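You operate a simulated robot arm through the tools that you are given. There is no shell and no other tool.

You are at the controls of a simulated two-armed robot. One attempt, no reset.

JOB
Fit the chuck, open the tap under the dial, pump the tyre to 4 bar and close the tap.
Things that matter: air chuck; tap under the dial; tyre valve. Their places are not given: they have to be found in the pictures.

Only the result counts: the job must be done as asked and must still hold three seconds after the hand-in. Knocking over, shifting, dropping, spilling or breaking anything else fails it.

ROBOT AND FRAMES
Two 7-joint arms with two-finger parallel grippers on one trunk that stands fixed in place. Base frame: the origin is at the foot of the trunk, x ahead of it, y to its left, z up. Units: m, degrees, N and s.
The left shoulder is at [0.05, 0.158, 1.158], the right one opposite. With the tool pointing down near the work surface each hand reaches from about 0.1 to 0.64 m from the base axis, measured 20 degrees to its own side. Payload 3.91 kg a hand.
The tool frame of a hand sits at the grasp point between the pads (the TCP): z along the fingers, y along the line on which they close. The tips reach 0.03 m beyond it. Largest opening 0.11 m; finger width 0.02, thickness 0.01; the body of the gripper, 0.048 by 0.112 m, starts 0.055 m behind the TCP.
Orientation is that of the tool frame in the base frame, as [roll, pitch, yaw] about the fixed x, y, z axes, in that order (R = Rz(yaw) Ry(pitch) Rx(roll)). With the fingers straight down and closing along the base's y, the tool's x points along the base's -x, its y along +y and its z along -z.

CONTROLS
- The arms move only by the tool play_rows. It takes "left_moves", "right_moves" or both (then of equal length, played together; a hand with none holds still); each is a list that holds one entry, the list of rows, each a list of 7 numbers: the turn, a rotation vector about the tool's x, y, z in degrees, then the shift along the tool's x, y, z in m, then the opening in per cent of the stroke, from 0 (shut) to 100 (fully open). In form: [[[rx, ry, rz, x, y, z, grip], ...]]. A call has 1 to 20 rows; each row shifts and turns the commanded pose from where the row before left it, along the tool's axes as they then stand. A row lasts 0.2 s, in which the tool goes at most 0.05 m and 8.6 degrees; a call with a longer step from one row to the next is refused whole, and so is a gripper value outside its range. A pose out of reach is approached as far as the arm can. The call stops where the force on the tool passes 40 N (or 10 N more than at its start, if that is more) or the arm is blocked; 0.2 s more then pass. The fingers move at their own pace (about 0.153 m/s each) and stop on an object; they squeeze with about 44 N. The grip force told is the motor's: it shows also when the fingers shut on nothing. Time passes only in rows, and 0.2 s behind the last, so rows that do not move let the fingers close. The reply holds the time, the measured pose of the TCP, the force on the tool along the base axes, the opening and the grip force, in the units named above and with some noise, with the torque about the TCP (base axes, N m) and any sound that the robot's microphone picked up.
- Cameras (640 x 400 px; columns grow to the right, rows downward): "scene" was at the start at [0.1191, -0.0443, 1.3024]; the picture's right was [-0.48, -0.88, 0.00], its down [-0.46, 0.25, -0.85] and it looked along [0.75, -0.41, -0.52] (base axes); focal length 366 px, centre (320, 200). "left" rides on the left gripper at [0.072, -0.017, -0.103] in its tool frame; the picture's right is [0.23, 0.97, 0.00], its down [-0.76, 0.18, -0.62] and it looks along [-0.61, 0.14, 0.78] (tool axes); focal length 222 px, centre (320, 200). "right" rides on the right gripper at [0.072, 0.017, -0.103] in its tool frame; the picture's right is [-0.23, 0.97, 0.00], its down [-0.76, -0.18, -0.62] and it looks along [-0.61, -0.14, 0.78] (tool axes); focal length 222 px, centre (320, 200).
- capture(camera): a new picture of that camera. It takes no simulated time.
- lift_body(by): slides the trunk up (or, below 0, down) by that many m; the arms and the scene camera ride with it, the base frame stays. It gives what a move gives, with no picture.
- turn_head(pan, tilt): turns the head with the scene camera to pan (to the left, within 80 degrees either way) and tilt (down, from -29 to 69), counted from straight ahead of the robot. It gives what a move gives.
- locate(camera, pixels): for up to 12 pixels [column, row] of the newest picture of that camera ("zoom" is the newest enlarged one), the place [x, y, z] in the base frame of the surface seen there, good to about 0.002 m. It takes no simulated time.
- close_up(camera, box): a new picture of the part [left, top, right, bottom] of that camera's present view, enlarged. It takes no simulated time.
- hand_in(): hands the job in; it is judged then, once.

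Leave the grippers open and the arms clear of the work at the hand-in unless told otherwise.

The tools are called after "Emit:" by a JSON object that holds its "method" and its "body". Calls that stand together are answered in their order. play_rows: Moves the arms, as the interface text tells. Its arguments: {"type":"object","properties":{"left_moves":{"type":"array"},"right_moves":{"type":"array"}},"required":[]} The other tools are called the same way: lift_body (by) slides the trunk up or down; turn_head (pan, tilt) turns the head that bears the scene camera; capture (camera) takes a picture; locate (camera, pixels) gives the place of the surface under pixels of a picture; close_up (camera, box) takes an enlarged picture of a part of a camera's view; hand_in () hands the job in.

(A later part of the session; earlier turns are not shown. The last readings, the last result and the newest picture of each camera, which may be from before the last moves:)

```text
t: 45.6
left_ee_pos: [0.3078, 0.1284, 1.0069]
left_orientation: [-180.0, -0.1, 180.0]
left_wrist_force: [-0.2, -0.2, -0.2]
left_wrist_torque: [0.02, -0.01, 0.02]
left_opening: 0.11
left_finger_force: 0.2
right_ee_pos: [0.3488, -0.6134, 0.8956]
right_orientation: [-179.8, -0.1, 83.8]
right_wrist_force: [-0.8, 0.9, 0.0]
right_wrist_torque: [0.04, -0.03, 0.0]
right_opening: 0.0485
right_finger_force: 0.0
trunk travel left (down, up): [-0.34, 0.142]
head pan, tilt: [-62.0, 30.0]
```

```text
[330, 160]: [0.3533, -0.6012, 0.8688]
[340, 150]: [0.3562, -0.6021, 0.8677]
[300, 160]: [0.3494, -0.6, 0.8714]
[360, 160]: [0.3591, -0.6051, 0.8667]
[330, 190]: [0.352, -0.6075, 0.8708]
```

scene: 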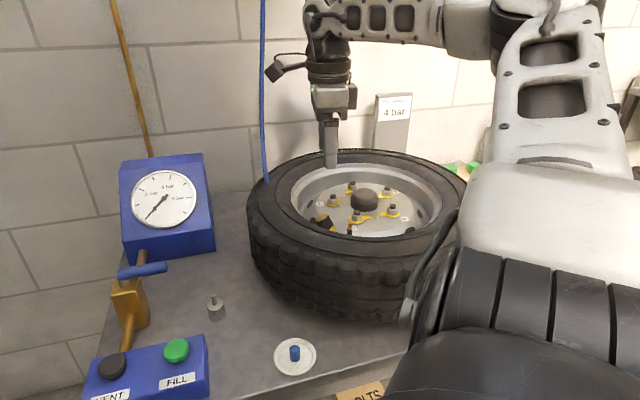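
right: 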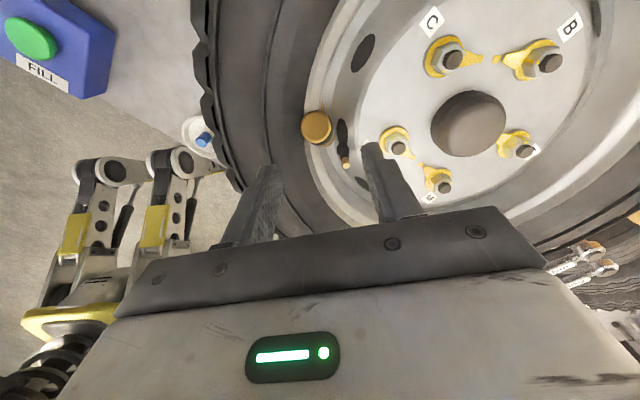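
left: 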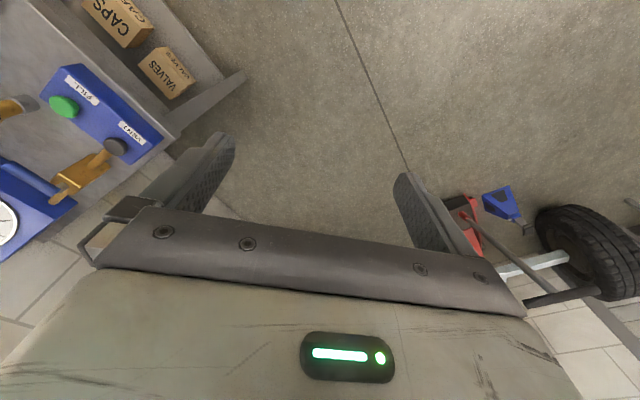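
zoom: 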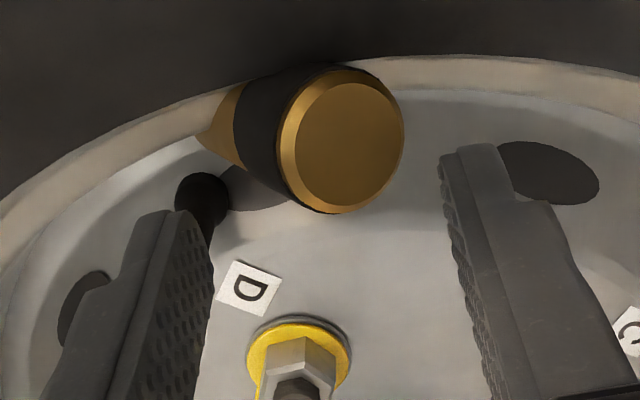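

The chuck hasn't moved. Descending here in small steps.

Emit:
{"method": "play_rows", "body": {"right_moves": [[[0, 0, 0, 0, 0, 0.004, 44], [0, 0, 0, 0, 0, 0.004, 44], [0, 0, 0, 0, 0, 0.004, 44], [0, 0, 0, 0, 0, 0.004, 44], [0, 0, 0, 0, 0, 0, 44]]]}}

Emit:
{"method": "close_up", "body": {"camera": "right", "box": [240, 100, 400, 220]}}

Emit:
{"method": "close_up", "body": {"camera": "scene", "box": [310, 190, 370, 240]}}

```text
t: 46.8
left_ee_pos: [0.309, 0.1292, 1.0078]
left_orientation: [-180.0, 0.0, 180.0]
left_wrist_force: [-0.6, -0.2, 0.6]
left_wrist_torque: [-0.02, 0.0, 0.04]
left_opening: 0.11
left_finger_force: 0.1
right_ee_pos: [0.3481, -0.6138, 0.8794]
right_orientation: [-179.8, 0.0, 83.8]
right_wrist_force: [0.0, -0.1, 0.0]
right_wrist_torque: [-0.03, -0.03, 0.02]
right_opening: 0.0485
right_finger_force: 0.0
trunk travel left (down, up): [-0.34, 0.142]
head pan, tilt: [-62.0, 30.0]
```

```text
3.33 times, centred on (320, 160) of right
```

zoom: 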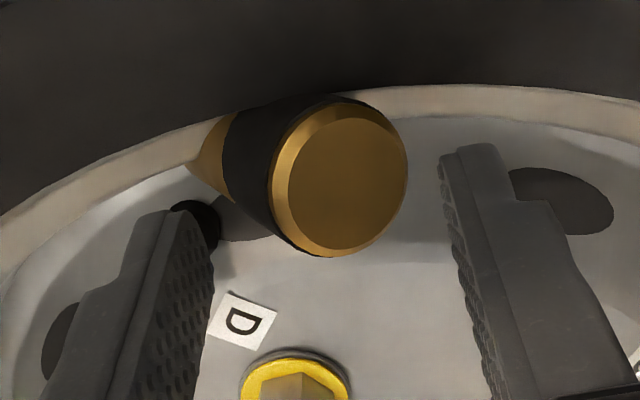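

```text
8.00 times, centred on (340, 215) of scene
```

zoom: 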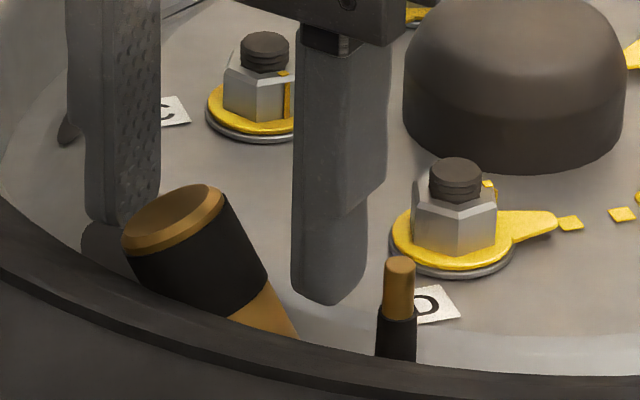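

No contact here with tips at 0.849. I'll move outward 3 mm for better overlap and go down 5 mm more.

Emit:
{"method": "play_rows", "body": {"right_moves": [[[0, 0, 0, 0.003, 0, 0, 44], [0, 0, 0, 0, 0, 0.005, 44], [0, 0, 0, 0, 0, 0, 44]]]}}

```text
t: 47.6
left_ee_pos: [0.3085, 0.128, 1.0078]
left_orientation: [-179.9, -0.1, 179.9]
left_wrist_force: [-1.4, 0.2, 0.3]
left_wrist_torque: [0.0, -0.02, -0.02]
left_opening: 0.1102
left_finger_force: 0.0
right_ee_pos: [0.3498, -0.6118, 0.8759]
right_orientation: [-179.7, 0.1, 83.8]
right_wrist_force: [-0.6, -0.2, -0.2]
right_wrist_torque: [-0.02, -0.01, 0.0]
right_opening: 0.0485
right_finger_force: 0.1
trunk travel left (down, up): [-0.34, 0.142]
head pan, tilt: [-62.0, 30.0]
```

Free. 2 mm further outward, then closing slowly in steps so the pads can straighten the chuck.

Emit:
{"method": "play_rows", "body": {"right_moves": [[[0, 0, 0, 0.002, 0, 0, 44], [0, 0, 0, 0, 0, 0, 41], [0, 0, 0, 0, 0, 0, 39], [0, 0, 0, 0, 0, 0, 37], [0, 0, 0, 0, 0, 0, 35], [0, 0, 0, 0, 0, 0, 35]]]}}

Emit:
{"method": "close_up", "body": {"camera": "right", "box": [240, 100, 400, 220]}}

Emit:
{"method": "close_up", "body": {"camera": "scene", "box": [310, 190, 370, 240]}}

```text
t: 49.0
left_ee_pos: [0.3081, 0.1289, 1.0073]
left_orientation: [-180.0, 0.0, 180.0]
left_wrist_force: [0.2, -0.1, 0.5]
left_wrist_torque: [0.01, -0.01, 0.01]
left_opening: 0.1101
left_finger_force: 0.1
right_ee_pos: [0.3502, -0.6075, 0.8754]
right_orientation: [-179.9, 0.0, 83.8]
right_wrist_force: [-0.4, -0.3, -0.1]
right_wrist_torque: [0.02, 0.01, 0.02]
right_opening: 0.0386
right_finger_force: 0.4
trunk travel left (down, up): [-0.34, 0.142]
head pan, tilt: [-62.0, 30.0]
```

```text
3.33 times, centred on (320, 160) of right
```

zoom: 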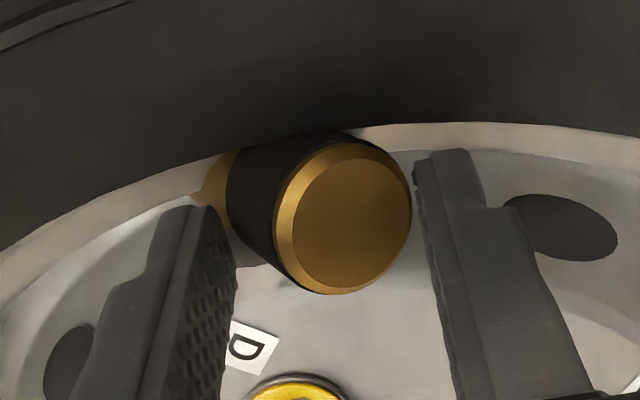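

```text
8.00 times, centred on (340, 215) of scene
```

zoom: 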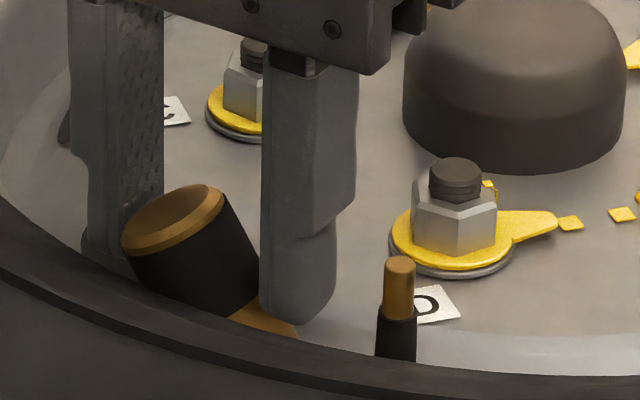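

The fingers are now snug on both sides of the chuck with no force yet. Closing on.

Emit:
{"method": "play_rows", "body": {"right_moves": [[[0, 0, 0, 0, 0, 0, 33], [0, 0, 0, 0, 0, 0, 31], [0, 0, 0, 0, 0, 0, 29], [0, 0, 0, 0, 0, 0, 29]]]}}

Emit:
{"method": "close_up", "body": {"camera": "right", "box": [240, 100, 400, 220]}}

Emit:
{"method": "close_up", "body": {"camera": "scene", "box": [310, 190, 370, 240]}}

```text
t: 50.0
left_ee_pos: [0.3097, 0.1301, 1.0084]
left_orientation: [-179.9, 0.1, 180.0]
left_wrist_force: [-0.1, 0.1, 0.4]
left_wrist_torque: [-0.01, -0.01, -0.02]
left_opening: 0.11
left_finger_force: 0.0
right_ee_pos: [0.3484, -0.6068, 0.8761]
right_orientation: [-179.9, 0.1, 83.8]
right_wrist_force: [-5.7, 3.0, 14.3]
right_wrist_torque: [0.45, 0.78, -0.21]
right_opening: 0.0352
right_finger_force: 43.9
trunk travel left (down, up): [-0.34, 0.142]
head pan, tilt: [-62.0, 30.0]
```

```text
3.33 times, centred on (320, 160) of right
```

zoom: 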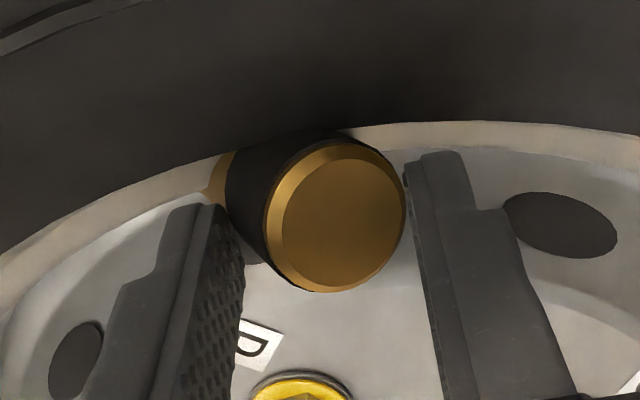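

```text
8.00 times, centred on (340, 215) of scene
```

zoom: 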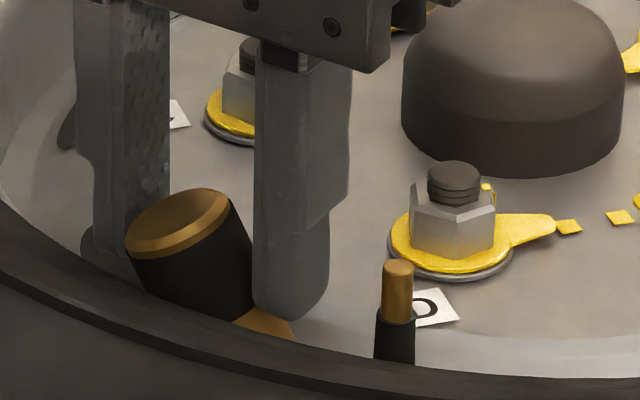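

Clamped at 0.035 with 44 N: the chuck is still tilted in the pads but held. I'll lift a few millimetres while squeezing so it can straighten free of the floor.

Emit:
{"method": "play_rows", "body": {"right_moves": [[[0, 0, 0, 0, 0, -0.003, 15], [0, 0, 0, 0, 0, -0.003, 10], [0, 0, 0, 0, 0, -0.003, 0], [0, 0, 0, 0, 0, 0, 0]]]}}

Emit:
{"method": "close_up", "body": {"camera": "right", "box": [240, 100, 400, 220]}}

Emit:
{"method": "close_up", "body": {"camera": "scene", "box": [310, 190, 370, 240]}}

```text
t: 51.0
left_ee_pos: [0.3083, 0.1282, 1.0083]
left_orientation: [180.0, 0.0, 180.0]
left_wrist_force: [-0.2, -0.2, -1.0]
left_wrist_torque: [0.02, 0.01, 0.0]
left_opening: 0.11
left_finger_force: 0.0
right_ee_pos: [0.349, -0.6105, 0.8842]
right_orientation: [-179.6, 0.0, 83.8]
right_wrist_force: [-7.5, -0.2, -0.2]
right_wrist_torque: [-0.12, 0.52, -0.14]
right_opening: 0.0294
right_finger_force: 43.6
trunk travel left (down, up): [-0.34, 0.142]
head pan, tilt: [-62.0, 30.0]
```

```text
3.33 times, centred on (320, 160) of right
```

zoom: 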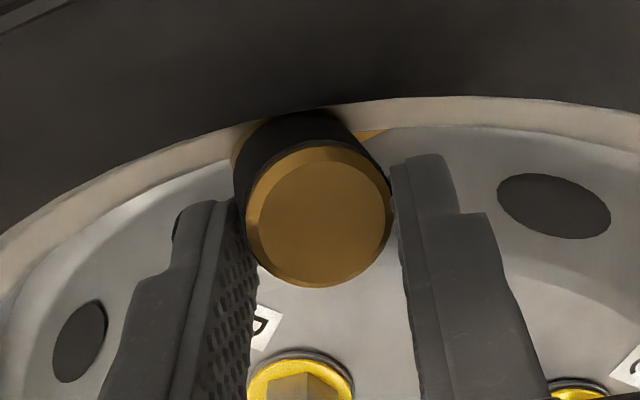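

```text
8.00 times, centred on (340, 215) of scene
```

zoom: 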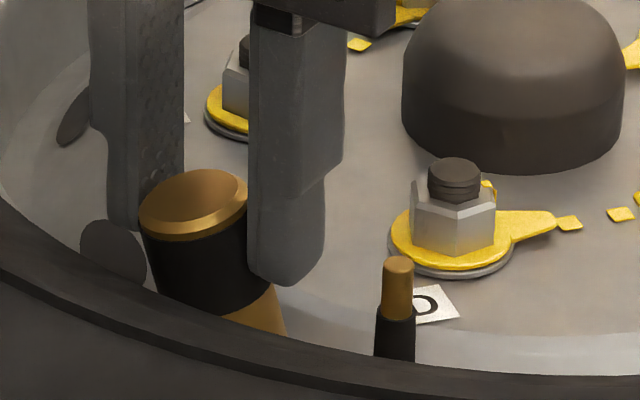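

It's straightening nicely (opening 0.029). Continue lifting slowly.

Emit:
{"method": "play_rows", "body": {"right_moves": [[[0, 0, 0, 0, 0, -0.003, 0], [0, 0, 0, 0, 0, -0.003, 0], [0, 0, 0, 0, 0, -0.004, 0], [0, 0, 0, 0, 0, 0, 0]]]}}

Emit:
{"method": "close_up", "body": {"camera": "right", "box": [240, 100, 400, 220]}}

Emit:
{"method": "close_up", "body": {"camera": "scene", "box": [310, 190, 370, 240]}}

```text
t: 52.0
left_ee_pos: [0.3099, 0.1275, 1.0079]
left_orientation: [179.9, 0.0, 179.9]
left_wrist_force: [-0.6, 0.2, 0.5]
left_wrist_torque: [-0.01, 0.0, -0.02]
left_opening: 0.11
left_finger_force: 0.1
right_ee_pos: [0.3495, -0.6109, 0.8921]
right_orientation: [-179.7, 0.0, 83.7]
right_wrist_force: [-4.8, -11.9, -8.8]
right_wrist_torque: [-0.87, 0.55, -0.45]
right_opening: 0.0259
right_finger_force: 44.2
trunk travel left (down, up): [-0.34, 0.142]
head pan, tilt: [-62.0, 30.0]
```

```text
3.33 times, centred on (320, 160) of right
```

zoom: 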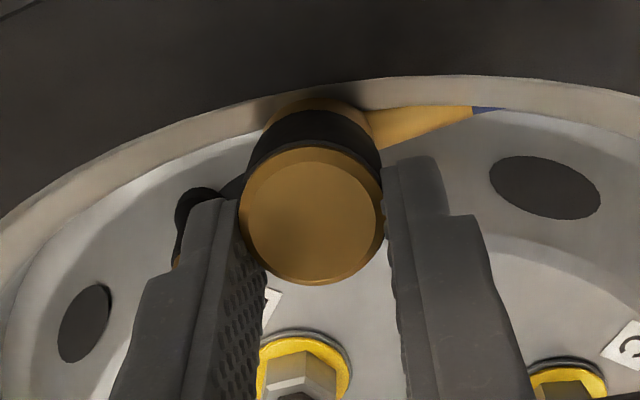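

```text
8.00 times, centred on (340, 215) of scene
```

zoom: 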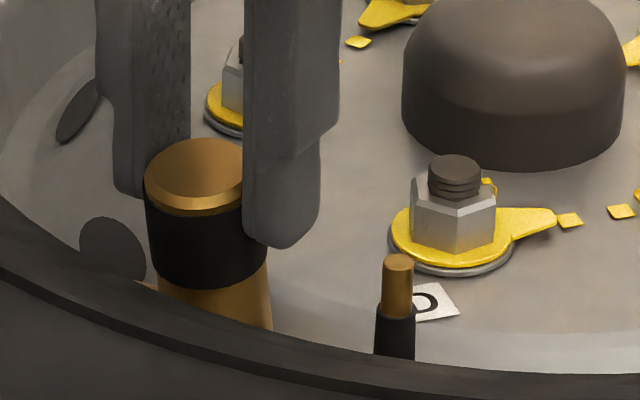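

Upright now in the closing plane (opening 0.0259). There's 12 N toward -y and 9 N down, so it's pressing on the rim wall. I'll move inward a few mm to relieve it before lifting more.

Emit:
{"method": "play_rows", "body": {"right_moves": [[[0, 0, 0, -0.002, 0, 0, 0], [0, 0, 0, -0.002, 0, 0, 0], [0, 0, 0, -0.002, 0, 0, 0], [0, 0, 0, 0, 0, 0, 0]]]}}

Emit:
{"method": "close_up", "body": {"camera": "right", "box": [240, 100, 400, 220]}}

Emit:
{"method": "close_up", "body": {"camera": "scene", "box": [310, 190, 370, 240]}}

```text
t: 53.0
left_ee_pos: [0.3076, 0.1285, 1.0072]
left_orientation: [180.0, 0.0, -180.0]
left_wrist_force: [0.3, 0.2, -0.1]
left_wrist_torque: [-0.03, 0.0, 0.0]
left_opening: 0.11
left_finger_force: 0.0
right_ee_pos: [0.3493, -0.6137, 0.8945]
right_orientation: [-179.9, 0.0, 83.8]
right_wrist_force: [0.8, 0.5, -1.5]
right_wrist_torque: [0.0, -0.01, -0.03]
right_opening: 0.0258
right_finger_force: 43.9
trunk travel left (down, up): [-0.34, 0.142]
head pan, tilt: [-62.0, 30.0]
```

```text
3.33 times, centred on (320, 160) of right
```

zoom: 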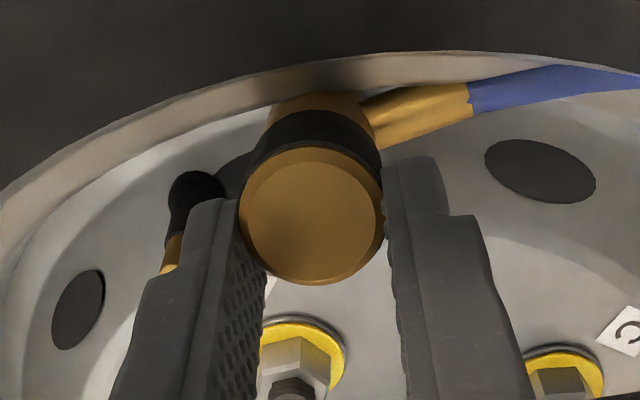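

```text
8.00 times, centred on (340, 215) of scene
```

zoom: 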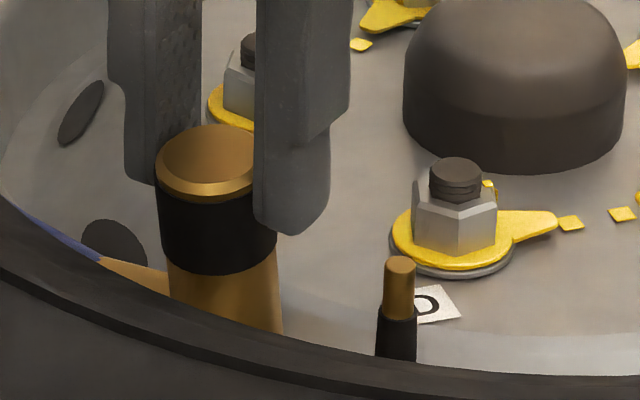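

It's free now (only 1.5 N of weight). I'll move inward another 6 mm so the hose stub clears the rim, then lift slowly.

Emit:
{"method": "play_rows", "body": {"right_moves": [[[0, 0, 0, -0.003, 0, -0.002, 0], [0, 0, 0, -0.003, 0, -0.004, 0], [0, 0, 0, 0, 0, -0.006, 0], [0, 0, 0, 0, 0, -0.008, 0], [0, 0, 0, 0, 0, -0.01, 0], [0, 0, 0, 0, 0, -0.01, 0], [0, 0, 0, 0, 0, 0, 0]]]}}

Emit:
{"method": "capture", "body": {"camera": "right"}}

Emit:
{"method": "close_up", "body": {"camera": "scene", "box": [290, 140, 390, 240]}}

```text
t: 54.6
left_ee_pos: [0.3093, 0.1296, 1.009]
left_orientation: [180.0, 0.0, -180.0]
left_wrist_force: [0.1, 0.0, -0.1]
left_wrist_torque: [-0.01, -0.01, -0.01]
left_opening: 0.1102
left_finger_force: 0.1
right_ee_pos: [0.3481, -0.6209, 0.935]
right_orientation: [-179.8, -0.1, 83.7]
right_wrist_force: [-0.3, 0.8, -1.5]
right_wrist_torque: [-0.03, 0.01, 0.04]
right_opening: 0.0258
right_finger_force: 43.7
trunk travel left (down, up): [-0.34, 0.142]
head pan, tilt: [-62.0, 30.0]
```

```text
taken
```

right: 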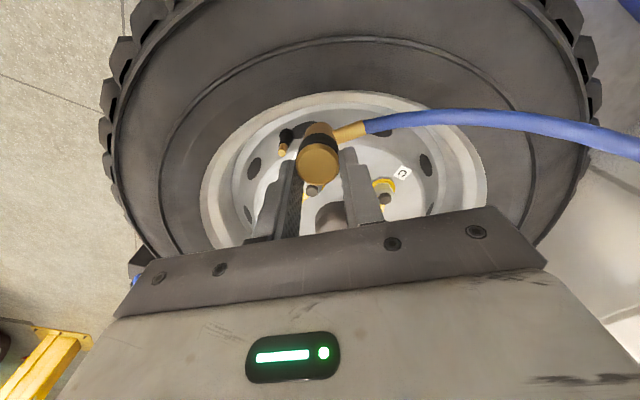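

```text
4.00 times, centred on (340, 190) of scene
```

zoom: 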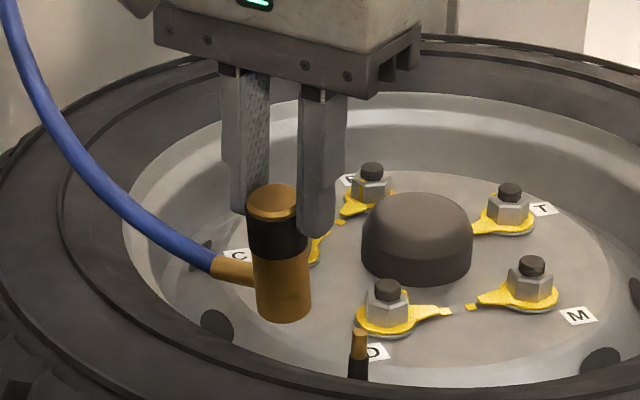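

Recovered: the chuck is upright in the hand, with the hose stub toward +x. I'll measure its attitude and position in the hand.

Emit:
{"method": "locate", "body": {"camera": "zoom", "pixels": [[277, 200], [262, 202], [292, 202], [278, 235], [280, 265], [282, 290], [283, 310], [260, 290], [304, 290], [235, 270], [360, 335], [359, 365]]}}

Emit:
{"method": "close_up", "body": {"camera": "right", "box": [260, 100, 380, 200]}}

Emit:
{"method": "locate", "body": {"camera": "zoom", "pixels": [[313, 256], [295, 256], [330, 256], [313, 235], [313, 280], [315, 180], [315, 150], [318, 110], [330, 130], [255, 240], [275, 190], [400, 140]]}}

```text
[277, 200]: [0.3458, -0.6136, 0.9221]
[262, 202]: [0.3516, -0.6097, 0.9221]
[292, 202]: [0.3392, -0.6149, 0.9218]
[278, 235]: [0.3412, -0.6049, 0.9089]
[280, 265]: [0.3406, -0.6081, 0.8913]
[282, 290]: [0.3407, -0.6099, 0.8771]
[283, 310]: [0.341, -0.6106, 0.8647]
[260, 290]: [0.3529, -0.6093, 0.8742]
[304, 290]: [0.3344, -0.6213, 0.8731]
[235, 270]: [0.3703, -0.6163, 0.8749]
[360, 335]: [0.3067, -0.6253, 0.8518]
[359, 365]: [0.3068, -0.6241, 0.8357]
```

```text
4.00 times, centred on (320, 150) of right
```

zoom: 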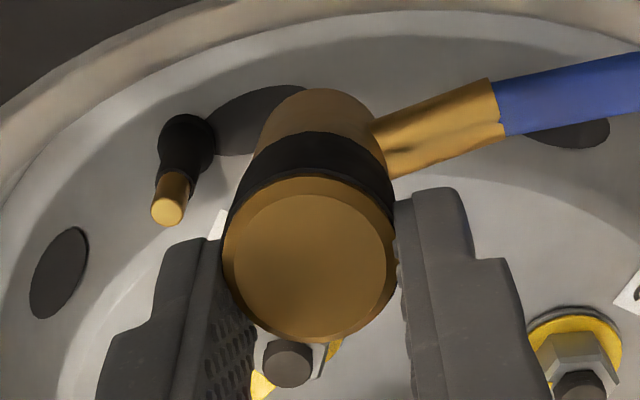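

```text
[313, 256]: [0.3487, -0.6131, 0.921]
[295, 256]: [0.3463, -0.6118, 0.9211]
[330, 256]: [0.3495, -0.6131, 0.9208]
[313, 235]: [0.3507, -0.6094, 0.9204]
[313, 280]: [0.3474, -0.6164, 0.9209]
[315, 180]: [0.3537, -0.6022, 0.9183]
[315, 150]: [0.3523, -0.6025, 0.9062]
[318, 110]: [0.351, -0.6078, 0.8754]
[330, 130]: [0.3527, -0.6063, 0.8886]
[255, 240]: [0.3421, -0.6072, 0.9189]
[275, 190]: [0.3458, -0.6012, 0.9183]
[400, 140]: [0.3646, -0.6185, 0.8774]
```

The chuck's top leans outward (+y) by about 7° in the pad plane, and the fingers hold its top 16 mm. I'll raise 15 mm and tilt the hand +7° about tool y to make it upright, then re-measure.

Emit:
{"method": "play_rows", "body": {"right_moves": [[[0, 0, 0, 0, 0, -0.015, 0], [0, 3.5, 0, 0, 0, 0, 0], [0, 3.5, 0, 0, 0, 0, 0], [0, 0, 0, 0, 0, 0, 0]]]}}

Emit:
{"method": "close_up", "body": {"camera": "scene", "box": [300, 140, 380, 240]}}

Emit:
{"method": "locate", "body": {"camera": "zoom", "pixels": [[255, 180], [260, 210], [263, 240], [265, 260], [266, 280], [285, 260], [250, 260], [256, 140], [242, 140], [270, 140]]}}

Emit:
{"method": "close_up", "body": {"camera": "right", "box": [260, 100, 380, 200]}}

```text
t: 55.6
left_ee_pos: [0.3091, 0.129, 1.0079]
left_orientation: [179.9, 0.0, -179.9]
left_wrist_force: [-0.9, 0.7, 0.2]
left_wrist_torque: [0.0, 0.0, -0.03]
left_opening: 0.1103
left_finger_force: 0.0
right_ee_pos: [0.3489, -0.6203, 0.9488]
right_orientation: [-179.8, -7.1, 83.7]
right_wrist_force: [-0.1, 0.3, -1.5]
right_wrist_torque: [0.0, 0.02, -0.01]
right_opening: 0.0257
right_finger_force: 44.4
trunk travel left (down, up): [-0.34, 0.142]
head pan, tilt: [-62.0, 30.0]
```

```text
4.00 times, centred on (340, 190) of scene
```

zoom: 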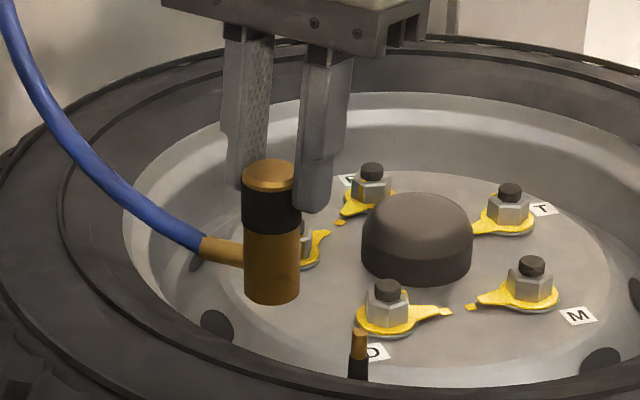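

```text
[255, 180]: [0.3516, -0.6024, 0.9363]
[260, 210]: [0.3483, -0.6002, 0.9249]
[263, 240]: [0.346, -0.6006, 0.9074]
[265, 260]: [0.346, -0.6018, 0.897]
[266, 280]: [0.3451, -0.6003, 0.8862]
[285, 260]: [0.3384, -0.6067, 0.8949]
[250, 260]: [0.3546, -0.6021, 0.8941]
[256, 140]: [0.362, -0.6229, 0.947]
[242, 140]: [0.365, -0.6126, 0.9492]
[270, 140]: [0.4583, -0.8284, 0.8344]
```

```text
4.00 times, centred on (320, 150) of right
```

zoom: 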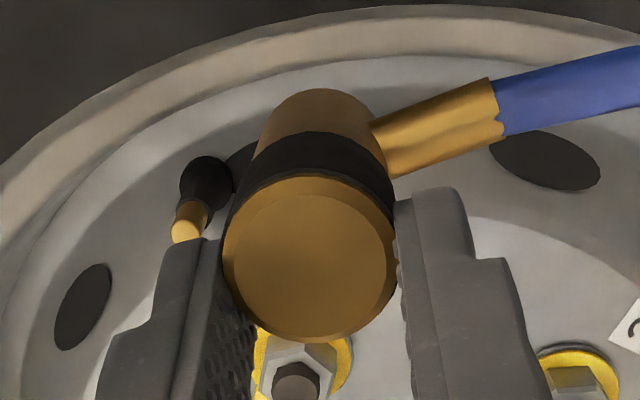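

The chuck is now vertical in the scene view. I'll measure chuck and valve in the same right-hand picture for their relative offset.

Emit:
{"method": "locate", "body": {"camera": "zoom", "pixels": [[309, 258], [300, 258], [320, 258], [309, 230], [309, 285], [186, 231], [190, 222], [318, 110], [316, 160], [322, 95], [285, 110], [350, 110]]}}

Emit:
{"method": "close_up", "body": {"camera": "scene", "box": [315, 170, 355, 240]}}

Emit:
{"method": "locate", "body": {"camera": "zoom", "pixels": [[215, 240], [240, 240], [190, 240], [217, 260], [216, 200], [390, 355], [380, 355], [400, 355], [390, 340], [215, 275]]}}

```text
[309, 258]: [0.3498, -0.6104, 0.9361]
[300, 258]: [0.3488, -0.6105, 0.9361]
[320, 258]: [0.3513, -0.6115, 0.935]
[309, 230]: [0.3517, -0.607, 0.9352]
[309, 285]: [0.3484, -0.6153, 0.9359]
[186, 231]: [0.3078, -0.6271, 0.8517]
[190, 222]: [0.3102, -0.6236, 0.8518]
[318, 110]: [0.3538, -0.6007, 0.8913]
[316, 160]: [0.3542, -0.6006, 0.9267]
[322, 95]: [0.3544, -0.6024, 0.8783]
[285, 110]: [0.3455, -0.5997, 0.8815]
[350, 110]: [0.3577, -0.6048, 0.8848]
```

```text
5.71 times, centred on (335, 205) of scene
```

zoom: 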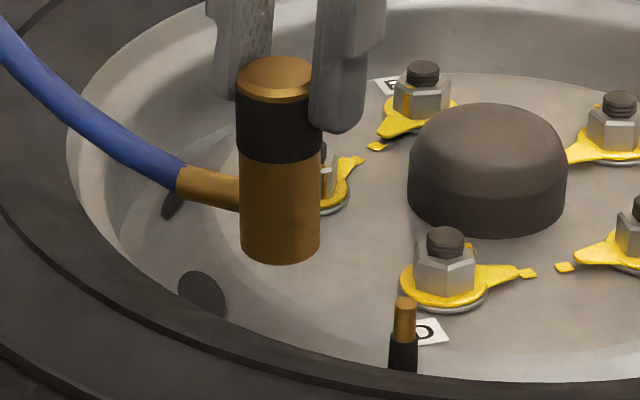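

```text
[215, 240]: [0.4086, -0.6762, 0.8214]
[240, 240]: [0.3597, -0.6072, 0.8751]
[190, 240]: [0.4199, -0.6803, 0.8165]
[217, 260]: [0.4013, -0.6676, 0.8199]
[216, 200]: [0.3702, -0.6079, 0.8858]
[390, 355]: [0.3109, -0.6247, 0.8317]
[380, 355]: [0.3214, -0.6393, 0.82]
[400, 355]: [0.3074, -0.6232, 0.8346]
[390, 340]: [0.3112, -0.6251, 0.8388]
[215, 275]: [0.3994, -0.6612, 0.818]
```

Chuck vertical, axis ≈(0.350,-0.612); valve axis ≈(0.308,-0.628). I'll shift by base (-0.042,-0.015) at this height, which leaves the chuck bottom ≈17 mm above the valve.

Emit:
{"method": "play_rows", "body": {"right_moves": [[[0, 0, 0, -0.0065, -0.0134, -0.0008, 0], [0, 0, 0, -0.0065, -0.0134, -0.0008, 0], [0, 0, 0, -0.0064, -0.0133, -0.0008, 0], [0, 0, 0, 0, 0, 0, 0]]]}}

Emit:
{"method": "close_up", "body": {"camera": "scene", "box": [320, 170, 370, 240]}}

Emit:
{"method": "capture", "body": {"camera": "right"}}

Emit:
{"method": "close_up", "body": {"camera": "right", "box": [260, 100, 380, 200]}}

```text
t: 56.6
left_ee_pos: [0.3088, 0.1281, 1.007]
left_orientation: [-180.0, 0.0, 180.0]
left_wrist_force: [0.1, 0.8, -0.3]
left_wrist_torque: [0.04, 0.0, -0.01]
left_opening: 0.1101
left_finger_force: 0.1
right_ee_pos: [0.3061, -0.6359, 0.9473]
right_orientation: [-179.8, -7.0, 83.8]
right_wrist_force: [0.6, 1.2, -1.5]
right_wrist_torque: [0.03, 0.02, 0.03]
right_opening: 0.0257
right_finger_force: 43.6
trunk travel left (down, up): [-0.34, 0.142]
head pan, tilt: [-62.0, 30.0]
```

```text
5.71 times, centred on (345, 205) of scene
```

zoom: 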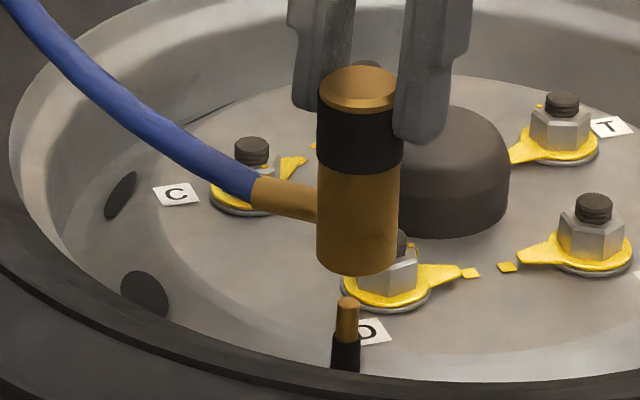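

```text
taken
```

right: 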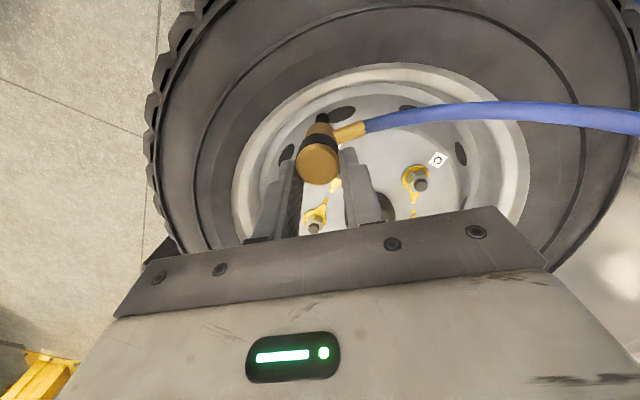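

```text
4.00 times, centred on (320, 150) of right
```

zoom: 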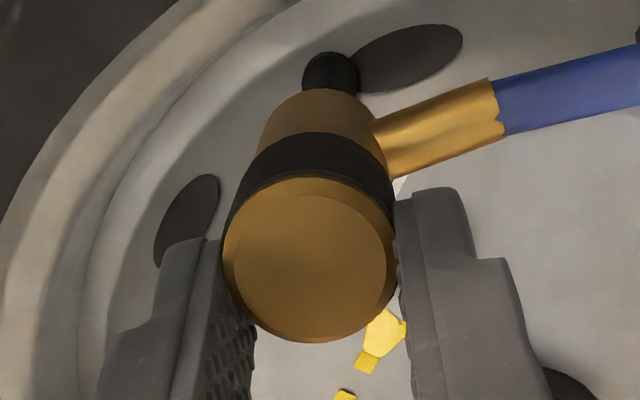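

Scene view: the chuck's bottom is ~2–3 mm too far toward -x of the valve's line and leans ~2° in the closing plane. A -2° turn about tool x fixes both.

Emit:
{"method": "play_rows", "body": {"right_moves": [[[-2, 0, 0, 0, 0, 0, 0], [0, 0, 0, 0, 0, 0, 0]]]}}

Emit:
{"method": "close_up", "body": {"camera": "scene", "box": [325, 180, 375, 240]}}

Emit:
{"method": "close_up", "body": {"camera": "right", "box": [260, 100, 380, 200]}}

```text
t: 57.2
left_ee_pos: [0.3095, 0.1284, 1.0068]
left_orientation: [-180.0, 0.0, 180.0]
left_wrist_force: [-0.4, -0.5, 0.5]
left_wrist_torque: [0.0, -0.01, -0.02]
left_opening: 0.1101
left_finger_force: 0.0
right_ee_pos: [0.3071, -0.6371, 0.948]
right_orientation: [178.2, -7.2, 83.8]
right_wrist_force: [-0.8, 0.5, -1.7]
right_wrist_torque: [-0.03, 0.01, -0.02]
right_opening: 0.0256
right_finger_force: 44.2
trunk travel left (down, up): [-0.34, 0.142]
head pan, tilt: [-62.0, 30.0]
```

```text
6.67 times, centred on (350, 210) of scene
```

zoom: 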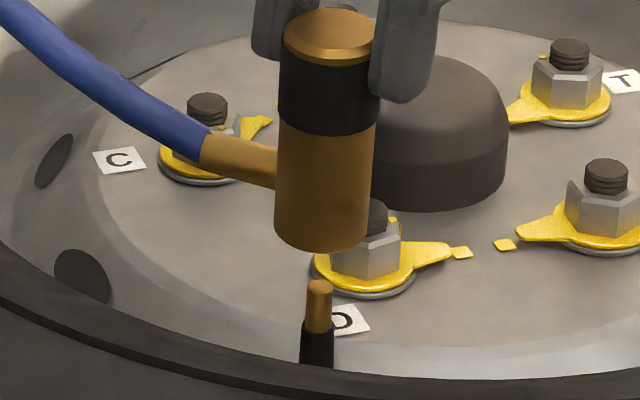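

```text
4.00 times, centred on (320, 150) of right
```

zoom: 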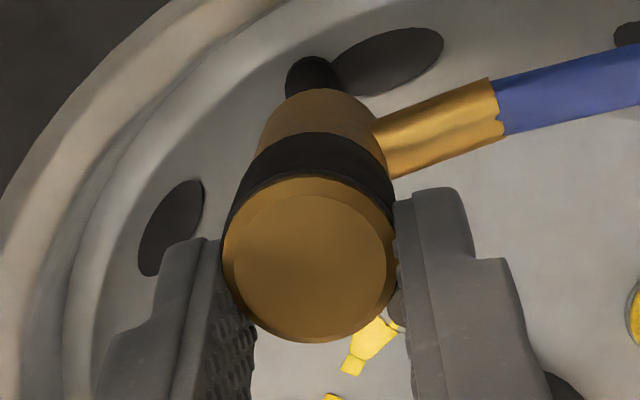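

Now the chuck's axis line in the scene view (col 321 at its bottom, drifting left with depth) meets the valve's (col 319.5). I'll check the depth direction with locate on both.

Emit:
{"method": "close_up", "body": {"camera": "scene", "box": [325, 180, 375, 240]}}

Emit:
{"method": "locate", "body": {"camera": "zoom", "pixels": [[321, 220], [321, 205], [322, 190], [323, 170], [324, 150], [320, 292], [320, 300], [319, 310], [319, 320], [318, 340], [318, 355], [320, 285]]}}

```text
6.67 times, centred on (350, 210) of scene
```

zoom: 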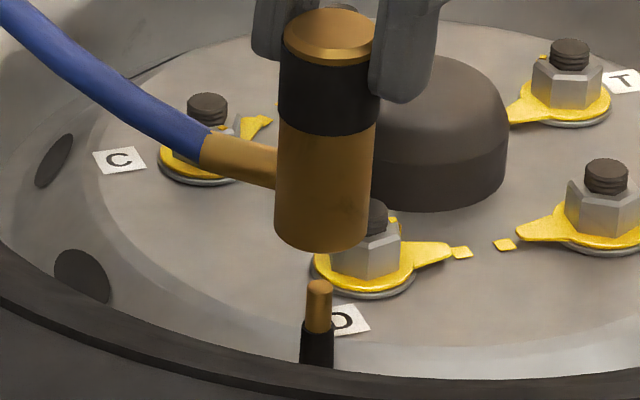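

```text
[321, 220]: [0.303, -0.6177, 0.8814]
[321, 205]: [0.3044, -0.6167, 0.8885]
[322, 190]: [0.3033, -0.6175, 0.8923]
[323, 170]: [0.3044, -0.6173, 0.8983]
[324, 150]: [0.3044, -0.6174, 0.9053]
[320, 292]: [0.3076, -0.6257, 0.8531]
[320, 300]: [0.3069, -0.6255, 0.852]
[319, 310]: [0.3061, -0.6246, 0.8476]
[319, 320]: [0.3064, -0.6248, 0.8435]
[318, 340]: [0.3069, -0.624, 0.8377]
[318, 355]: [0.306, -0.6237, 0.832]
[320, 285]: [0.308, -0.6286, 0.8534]
```

The axes agree to ≈0.5 mm both ways. Lowering vertically: 12 mm first, then look.

Emit:
{"method": "play_rows", "body": {"right_moves": [[[0, 0, 0, -0.00073, -0.00021, 0.00595, 0], [0, 0, 0, -0.00073, -0.00021, 0.00595, 0], [0, 0, 0, 0, 0, 0, 0]]]}}

Emit:
{"method": "close_up", "body": {"camera": "scene", "box": [325, 190, 375, 240]}}

```text
t: 58.0
left_ee_pos: [0.3093, 0.1276, 1.0067]
left_orientation: [-179.9, 0.0, 180.0]
left_wrist_force: [0.5, -0.5, 0.3]
left_wrist_torque: [0.0, 0.01, -0.01]
left_opening: 0.1099
left_finger_force: 0.0
right_ee_pos: [0.3061, -0.636, 0.9364]
right_orientation: [178.1, -7.0, 83.9]
right_wrist_force: [-0.6, 0.2, -1.9]
right_wrist_torque: [0.0, 0.02, 0.02]
right_opening: 0.0257
right_finger_force: 43.4
trunk travel left (down, up): [-0.34, 0.142]
head pan, tilt: [-62.0, 30.0]
```

```text
8.00 times, centred on (350, 215) of scene
```

zoom: 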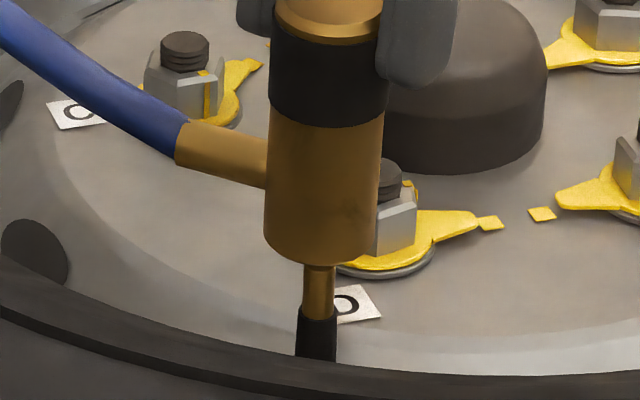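

Aligned (chuck axis col 321.5 → valve 319). Continuing down in 3 mm steps while watching the force.

Emit:
{"method": "play_rows", "body": {"right_moves": [[[0, 0, 0, -0.00037, -0.0001, 0.003, 0], [0, 0, 0, -0.00037, -0.0001, 0.003, 0], [0, 0, 0, -0.00037, -0.0001, 0.003, 0], [0, 0, 0, 0, 0, 0, 0]]]}}

Emit:
{"method": "close_up", "body": {"camera": "scene", "box": [325, 190, 375, 240]}}

```text
t: 59.0
left_ee_pos: [0.3086, 0.1288, 1.0072]
left_orientation: [180.0, 0.0, -180.0]
left_wrist_force: [1.1, -0.8, 0.0]
left_wrist_torque: [0.01, -0.03, 0.0]
left_opening: 0.11
left_finger_force: 0.1
right_ee_pos: [0.3076, -0.6363, 0.9274]
right_orientation: [178.0, -7.0, 83.9]
right_wrist_force: [-0.7, 1.1, 0.9]
right_wrist_torque: [0.01, 0.04, -0.02]
right_opening: 0.0259
right_finger_force: 43.8
trunk travel left (down, up): [-0.34, 0.142]
head pan, tilt: [-62.0, 30.0]
```

```text
8.00 times, centred on (350, 215) of scene
```

zoom: 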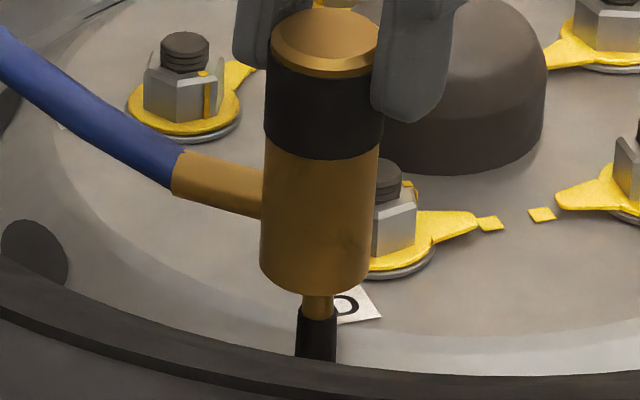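

It seems to be entering the bore (force z +0.9 N). Continue.

Emit:
{"method": "play_rows", "body": {"right_moves": [[[0, 0, 0, -0.00037, -0.0001, 0.003, 0], [0, 0, 0, -0.00037, -0.0001, 0.003, 0], [0, 0, 0, 0, 0, 0, 0]]]}}

Emit:
{"method": "close_up", "body": {"camera": "scene", "box": [325, 190, 375, 240]}}

```text
t: 59.8
left_ee_pos: [0.308, 0.1313, 1.0086]
left_orientation: [-179.9, 0.1, -179.9]
left_wrist_force: [0.2, 1.2, -0.2]
left_wrist_torque: [-0.02, -0.03, 0.0]
left_opening: 0.1098
left_finger_force: 0.0
right_ee_pos: [0.3068, -0.6352, 0.9262]
right_orientation: [177.7, -6.6, 83.8]
right_wrist_force: [1.6, -5.2, 30.8]
right_wrist_torque: [-0.04, -0.05, 0.0]
right_opening: 0.0256
right_finger_force: 44.0
trunk travel left (down, up): [-0.34, 0.142]
head pan, tilt: [-62.0, 30.0]
```

```text
8.00 times, centred on (350, 215) of scene
```

zoom: 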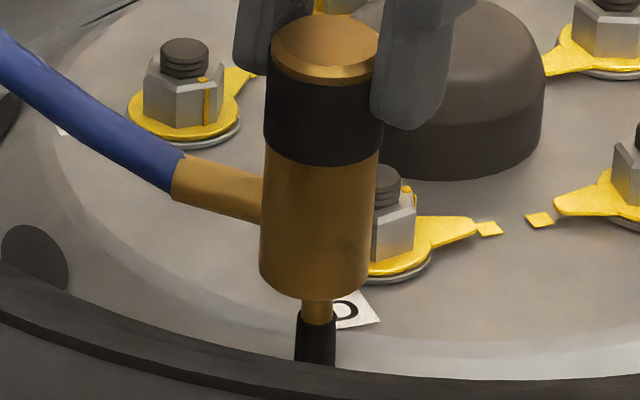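

It met the valve tip at 31 N without going in. In the scene view the chuck is now ~1.2 mm too far left (+x) of the valve; the contact torque also says the chuck should go toward -x/+y. I'll back off 6 mm and compare again.

Emit:
{"method": "play_rows", "body": {"right_moves": [[[0, 0, 0, 0.00037, 0.0001, -0.003, 0], [0, 0, 0, 0.00037, 0.0001, -0.003, 0], [0, 0, 0, 0.00037, 0.0001, -0.003, 0], [0, 0, 0, 0, 0, 0, 0]]]}}

Emit:
{"method": "close_up", "body": {"camera": "scene", "box": [335, 200, 365, 235]}}

Emit:
{"method": "locate", "body": {"camera": "zoom", "pixels": [[255, 170], [255, 150], [257, 120], [257, 90], [257, 60], [255, 235], [255, 250], [254, 265], [252, 285], [252, 300]]}}

Emit:
{"method": "close_up", "body": {"camera": "right", "box": [260, 100, 380, 200]}}

```text
t: 60.8
left_ee_pos: [0.3091, 0.1295, 1.0079]
left_orientation: [179.9, 0.2, 179.9]
left_wrist_force: [-0.3, -0.7, 0.0]
left_wrist_torque: [-0.02, -0.02, -0.03]
left_opening: 0.1101
left_finger_force: 0.1
right_ee_pos: [0.3047, -0.6344, 0.9284]
right_orientation: [178.4, -7.2, 83.8]
right_wrist_force: [0.6, -0.2, -1.6]
right_wrist_torque: [0.01, 0.01, 0.0]
right_opening: 0.0259
right_finger_force: 44.0
trunk travel left (down, up): [-0.34, 0.142]
head pan, tilt: [-62.0, 30.0]
```

```text
11.43 times, centred on (350, 218) of scene
```

zoom: 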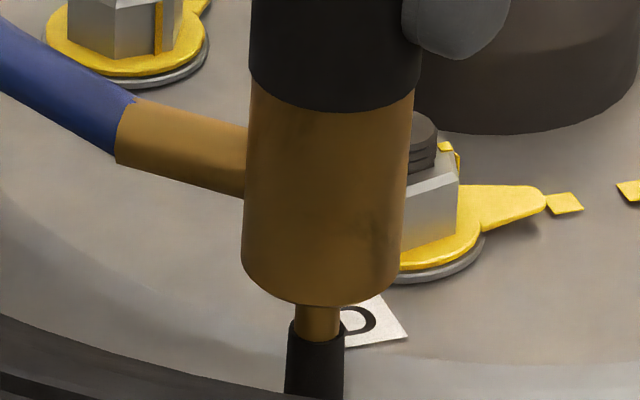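

```text
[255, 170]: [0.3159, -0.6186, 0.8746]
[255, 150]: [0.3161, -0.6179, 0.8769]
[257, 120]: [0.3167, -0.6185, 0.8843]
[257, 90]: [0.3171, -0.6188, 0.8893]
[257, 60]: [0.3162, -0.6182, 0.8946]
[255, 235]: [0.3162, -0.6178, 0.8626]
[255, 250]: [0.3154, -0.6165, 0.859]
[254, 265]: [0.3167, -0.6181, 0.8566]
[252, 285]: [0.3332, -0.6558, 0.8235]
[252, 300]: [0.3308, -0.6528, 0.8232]
```

```text
4.00 times, centred on (320, 150) of right
```

zoom: 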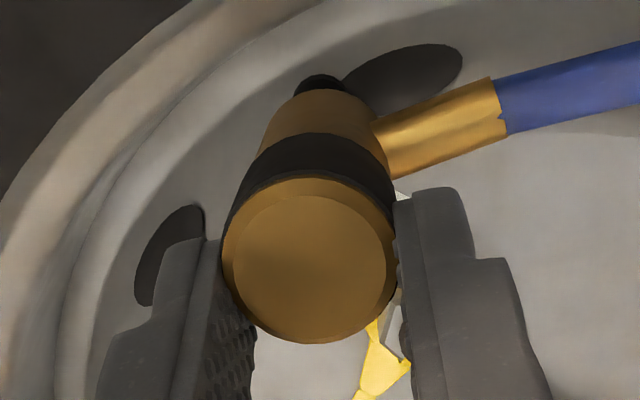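

Unloaded, it lines up laterally to ~0.3 mm. The tip enters ~4 mm and then meets the bore's throat. The side force on the tool (-y, slightly +x) suggests the chuck wants to go -y. I'll try a 1.5 mm -y shift and press lightly, comparing force against depth.

Emit:
{"method": "play_rows", "body": {"right_moves": [[[0, 0, 0, -0.00143, 0.00067, -0.00016, 0], [0, 0, 0, -0.00037, -0.0001, 0.003, 0], [0, 0, 0, -0.00024, -7e-05, 0.002, 0], [0, 0, 0, -0.00024, -7e-05, 0.002, 0], [0, 0, 0, 0, 0, 0, 0]]]}}

```text
t: 62.0
left_ee_pos: [0.3074, 0.1298, 1.0089]
left_orientation: [-179.8, 0.1, 179.9]
left_wrist_force: [-1.9, -0.4, -0.7]
left_wrist_torque: [-0.01, 0.01, -0.02]
left_opening: 0.1102
left_finger_force: 0.0
right_ee_pos: [0.3063, -0.6352, 0.9274]
right_orientation: [177.9, -6.9, 83.7]
right_wrist_force: [-3.0, 3.5, 19.7]
right_wrist_torque: [0.49, 0.24, 0.02]
right_opening: 0.0256
right_finger_force: 43.7
trunk travel left (down, up): [-0.34, 0.142]
head pan, tilt: [-62.0, 30.0]
```

The side force reversed (+y, -x), so the true centre lies between: about 0.7 mm back in +y and 0.3 mm in -x. I'll adjust and press again.

Emit:
{"method": "play_rows", "body": {"right_moves": [[[0, 0, 0, 0.00049, 0.00014, -0.004, 0], [0, 0, 0, 0.00066, -0.00038, 7e-05, 0], [0, 0, 0, -0.00024, -7e-05, 0.002, 0], [0, 0, 0, -0.00024, -7e-05, 0.002, 0], [0, 0, 0, 0, 0, 0, 0]]]}}

```text
t: 63.2
left_ee_pos: [0.3077, 0.1298, 1.0085]
left_orientation: [-179.9, 0.1, 180.0]
left_wrist_force: [-0.3, -0.1, 0.4]
left_wrist_torque: [0.02, -0.01, -0.01]
left_opening: 0.11
left_finger_force: 0.0
right_ee_pos: [0.3059, -0.636, 0.9264]
right_orientation: [177.9, -6.7, 83.8]
right_wrist_force: [2.1, -5.8, 25.6]
right_wrist_torque: [-0.07, -0.1, 0.0]
right_opening: 0.0259
right_finger_force: 43.7
trunk travel left (down, up): [-0.34, 0.142]
head pan, tilt: [-62.0, 30.0]
```

It flipped back (-y). The two edges are only ~0.7 mm apart, so the centre is at about -1.15 mm. I'll try that with slower 1 mm presses.

Emit:
{"method": "play_rows", "body": {"right_moves": [[[0, 0, 0, 0.00049, 0.00014, -0.004, 0], [0, 0, 0, -0.00033, 0.00019, -4e-05, 0], [0, 0, 0, -0.00024, -7e-05, 0.002, 0], [0, 0, 0, -0.00012, -3e-05, 0.001, 0], [0, 0, 0, -0.00012, -3e-05, 0.001, 0], [0, 0, 0, -0.00012, -3e-05, 0.001, 0], [0, 0, 0, 0, 0, 0, 0]]]}}

Emit:
{"method": "close_up", "body": {"camera": "scene", "box": [325, 190, 375, 240]}}

```text
t: 64.8
left_ee_pos: [0.307, 0.1308, 1.008]
left_orientation: [-179.8, 0.2, -180.0]
left_wrist_force: [0.3, -0.4, -0.9]
left_wrist_torque: [0.03, -0.03, 0.01]
left_opening: 0.1098
left_finger_force: 0.0
right_ee_pos: [0.3053, -0.6346, 0.9271]
right_orientation: [178.0, -6.7, 83.8]
right_wrist_force: [-1.1, -4.4, 28.4]
right_wrist_torque: [0.05, 0.09, 0.01]
right_opening: 0.0258
right_finger_force: 44.2
trunk travel left (down, up): [-0.34, 0.142]
head pan, tilt: [-62.0, 30.0]
```

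```text
8.00 times, centred on (350, 215) of scene
```

zoom: 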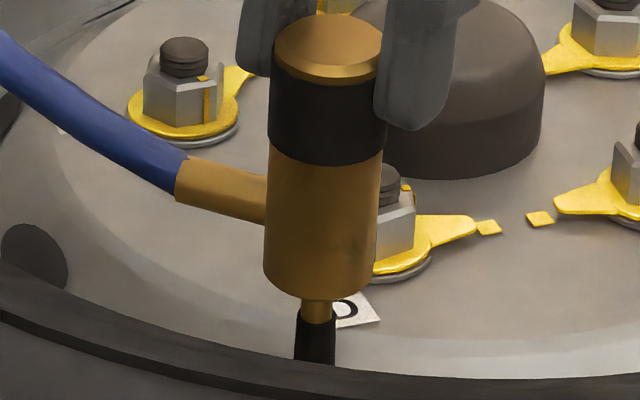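

Laterally it is aligned within 0.3 mm, but it's still stopped at 28 N. I'll do a small circular wiggle (±0.7 mm) under light pressure to let it find the bore.

Emit:
{"method": "play_rows", "body": {"right_moves": [[[0, 0, 0, 0.00012, 3e-05, -0.001, 0], [0, 0, 0, -8e-05, 0.00066, 1e-05, 0], [0, 0, 0, 0.00047, -0.00025, 0.0002, 0], [0, 0, 0, 0.00014, -0.00052, 0.0002, 0], [0, 0, 0, -0.00025, -0.00047, 0.0002, 0], [0, 0, 0, -0.00052, -0.00014, 0.0002, 0], [0, 0, 0, -0.00047, 0.00025, 0.0002, 0], [0, 0, 0, -0.00014, 0.00052, 0.0002, 0], [0, 0, 0, 0.00025, 0.00047, 0.0002, 0], [0, 0, 0, 0.00044, -0.00055, 0.0002, 0], [0, 0, 0, 0, 0, 0, 0]]]}}

Emit:
{"method": "close_up", "body": {"camera": "scene", "box": [325, 190, 375, 240]}}

```text
t: 67.2
left_ee_pos: [0.3094, 0.1295, 1.008]
left_orientation: [-179.9, 0.0, -179.9]
left_wrist_force: [1.1, -0.6, 0.6]
left_wrist_torque: [0.01, 0.01, -0.02]
left_opening: 0.1103
left_finger_force: 0.0
right_ee_pos: [0.3053, -0.6349, 0.9217]
right_orientation: [178.5, -7.2, 83.9]
right_wrist_force: [-7.2, 17.0, -6.1]
right_wrist_torque: [1.18, 0.52, 0.09]
right_opening: 0.0255
right_finger_force: 43.6
trunk travel left (down, up): [-0.34, 0.142]
head pan, tilt: [-62.0, 30.0]
```

```text
8.00 times, centred on (350, 215) of scene
```

zoom: 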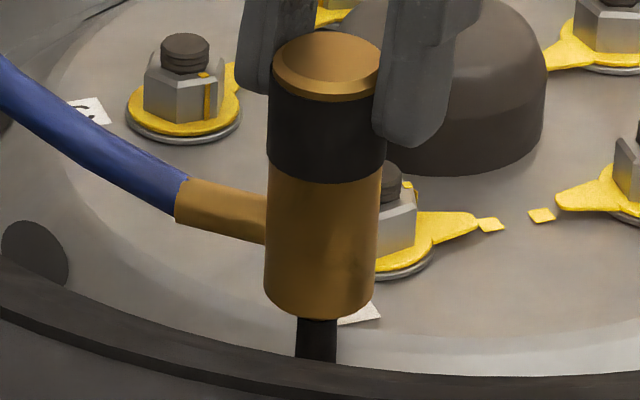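

It dropped into the bore. There is now a side load (+y 17 N, -x 7 N), so I'll relax by shifting +y 1.5 mm and -x 0.7 mm, then press further.

Emit:
{"method": "play_rows", "body": {"right_moves": [[[0, 0, 0, 0.0014, -0.00087, 0.00014, 0], [0, 0, 0, 0, 0, 0, 0], [0, 0, 0, -0.00012, -3e-05, 0.001, 0], [0, 0, 0, -0.00012, -3e-05, 0.001, 0], [0, 0, 0, -0.00012, -3e-05, 0.001, 0], [0, 0, 0, 0, 0, 0, 0]]]}}

Emit:
{"method": "close_up", "body": {"camera": "scene", "box": [325, 190, 375, 240]}}

```text
t: 68.6
left_ee_pos: [0.3081, 0.1294, 1.008]
left_orientation: [-179.9, 0.0, -180.0]
left_wrist_force: [-0.6, 0.1, 0.9]
left_wrist_torque: [0.02, 0.0, -0.02]
left_opening: 0.11
left_finger_force: 0.0
right_ee_pos: [0.305, -0.6344, 0.9191]
right_orientation: [178.0, -6.9, 83.7]
right_wrist_force: [-3.0, 5.5, 4.2]
right_wrist_torque: [0.56, 0.23, 0.07]
right_opening: 0.0255
right_finger_force: 44.1
trunk travel left (down, up): [-0.34, 0.142]
head pan, tilt: [-62.0, 30.0]
```

```text
8.00 times, centred on (350, 215) of scene
```

zoom: 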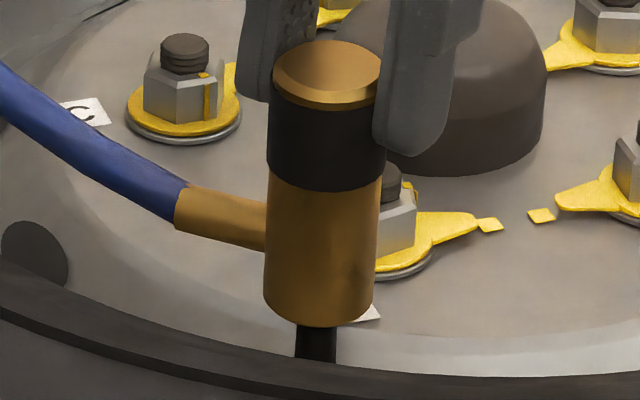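

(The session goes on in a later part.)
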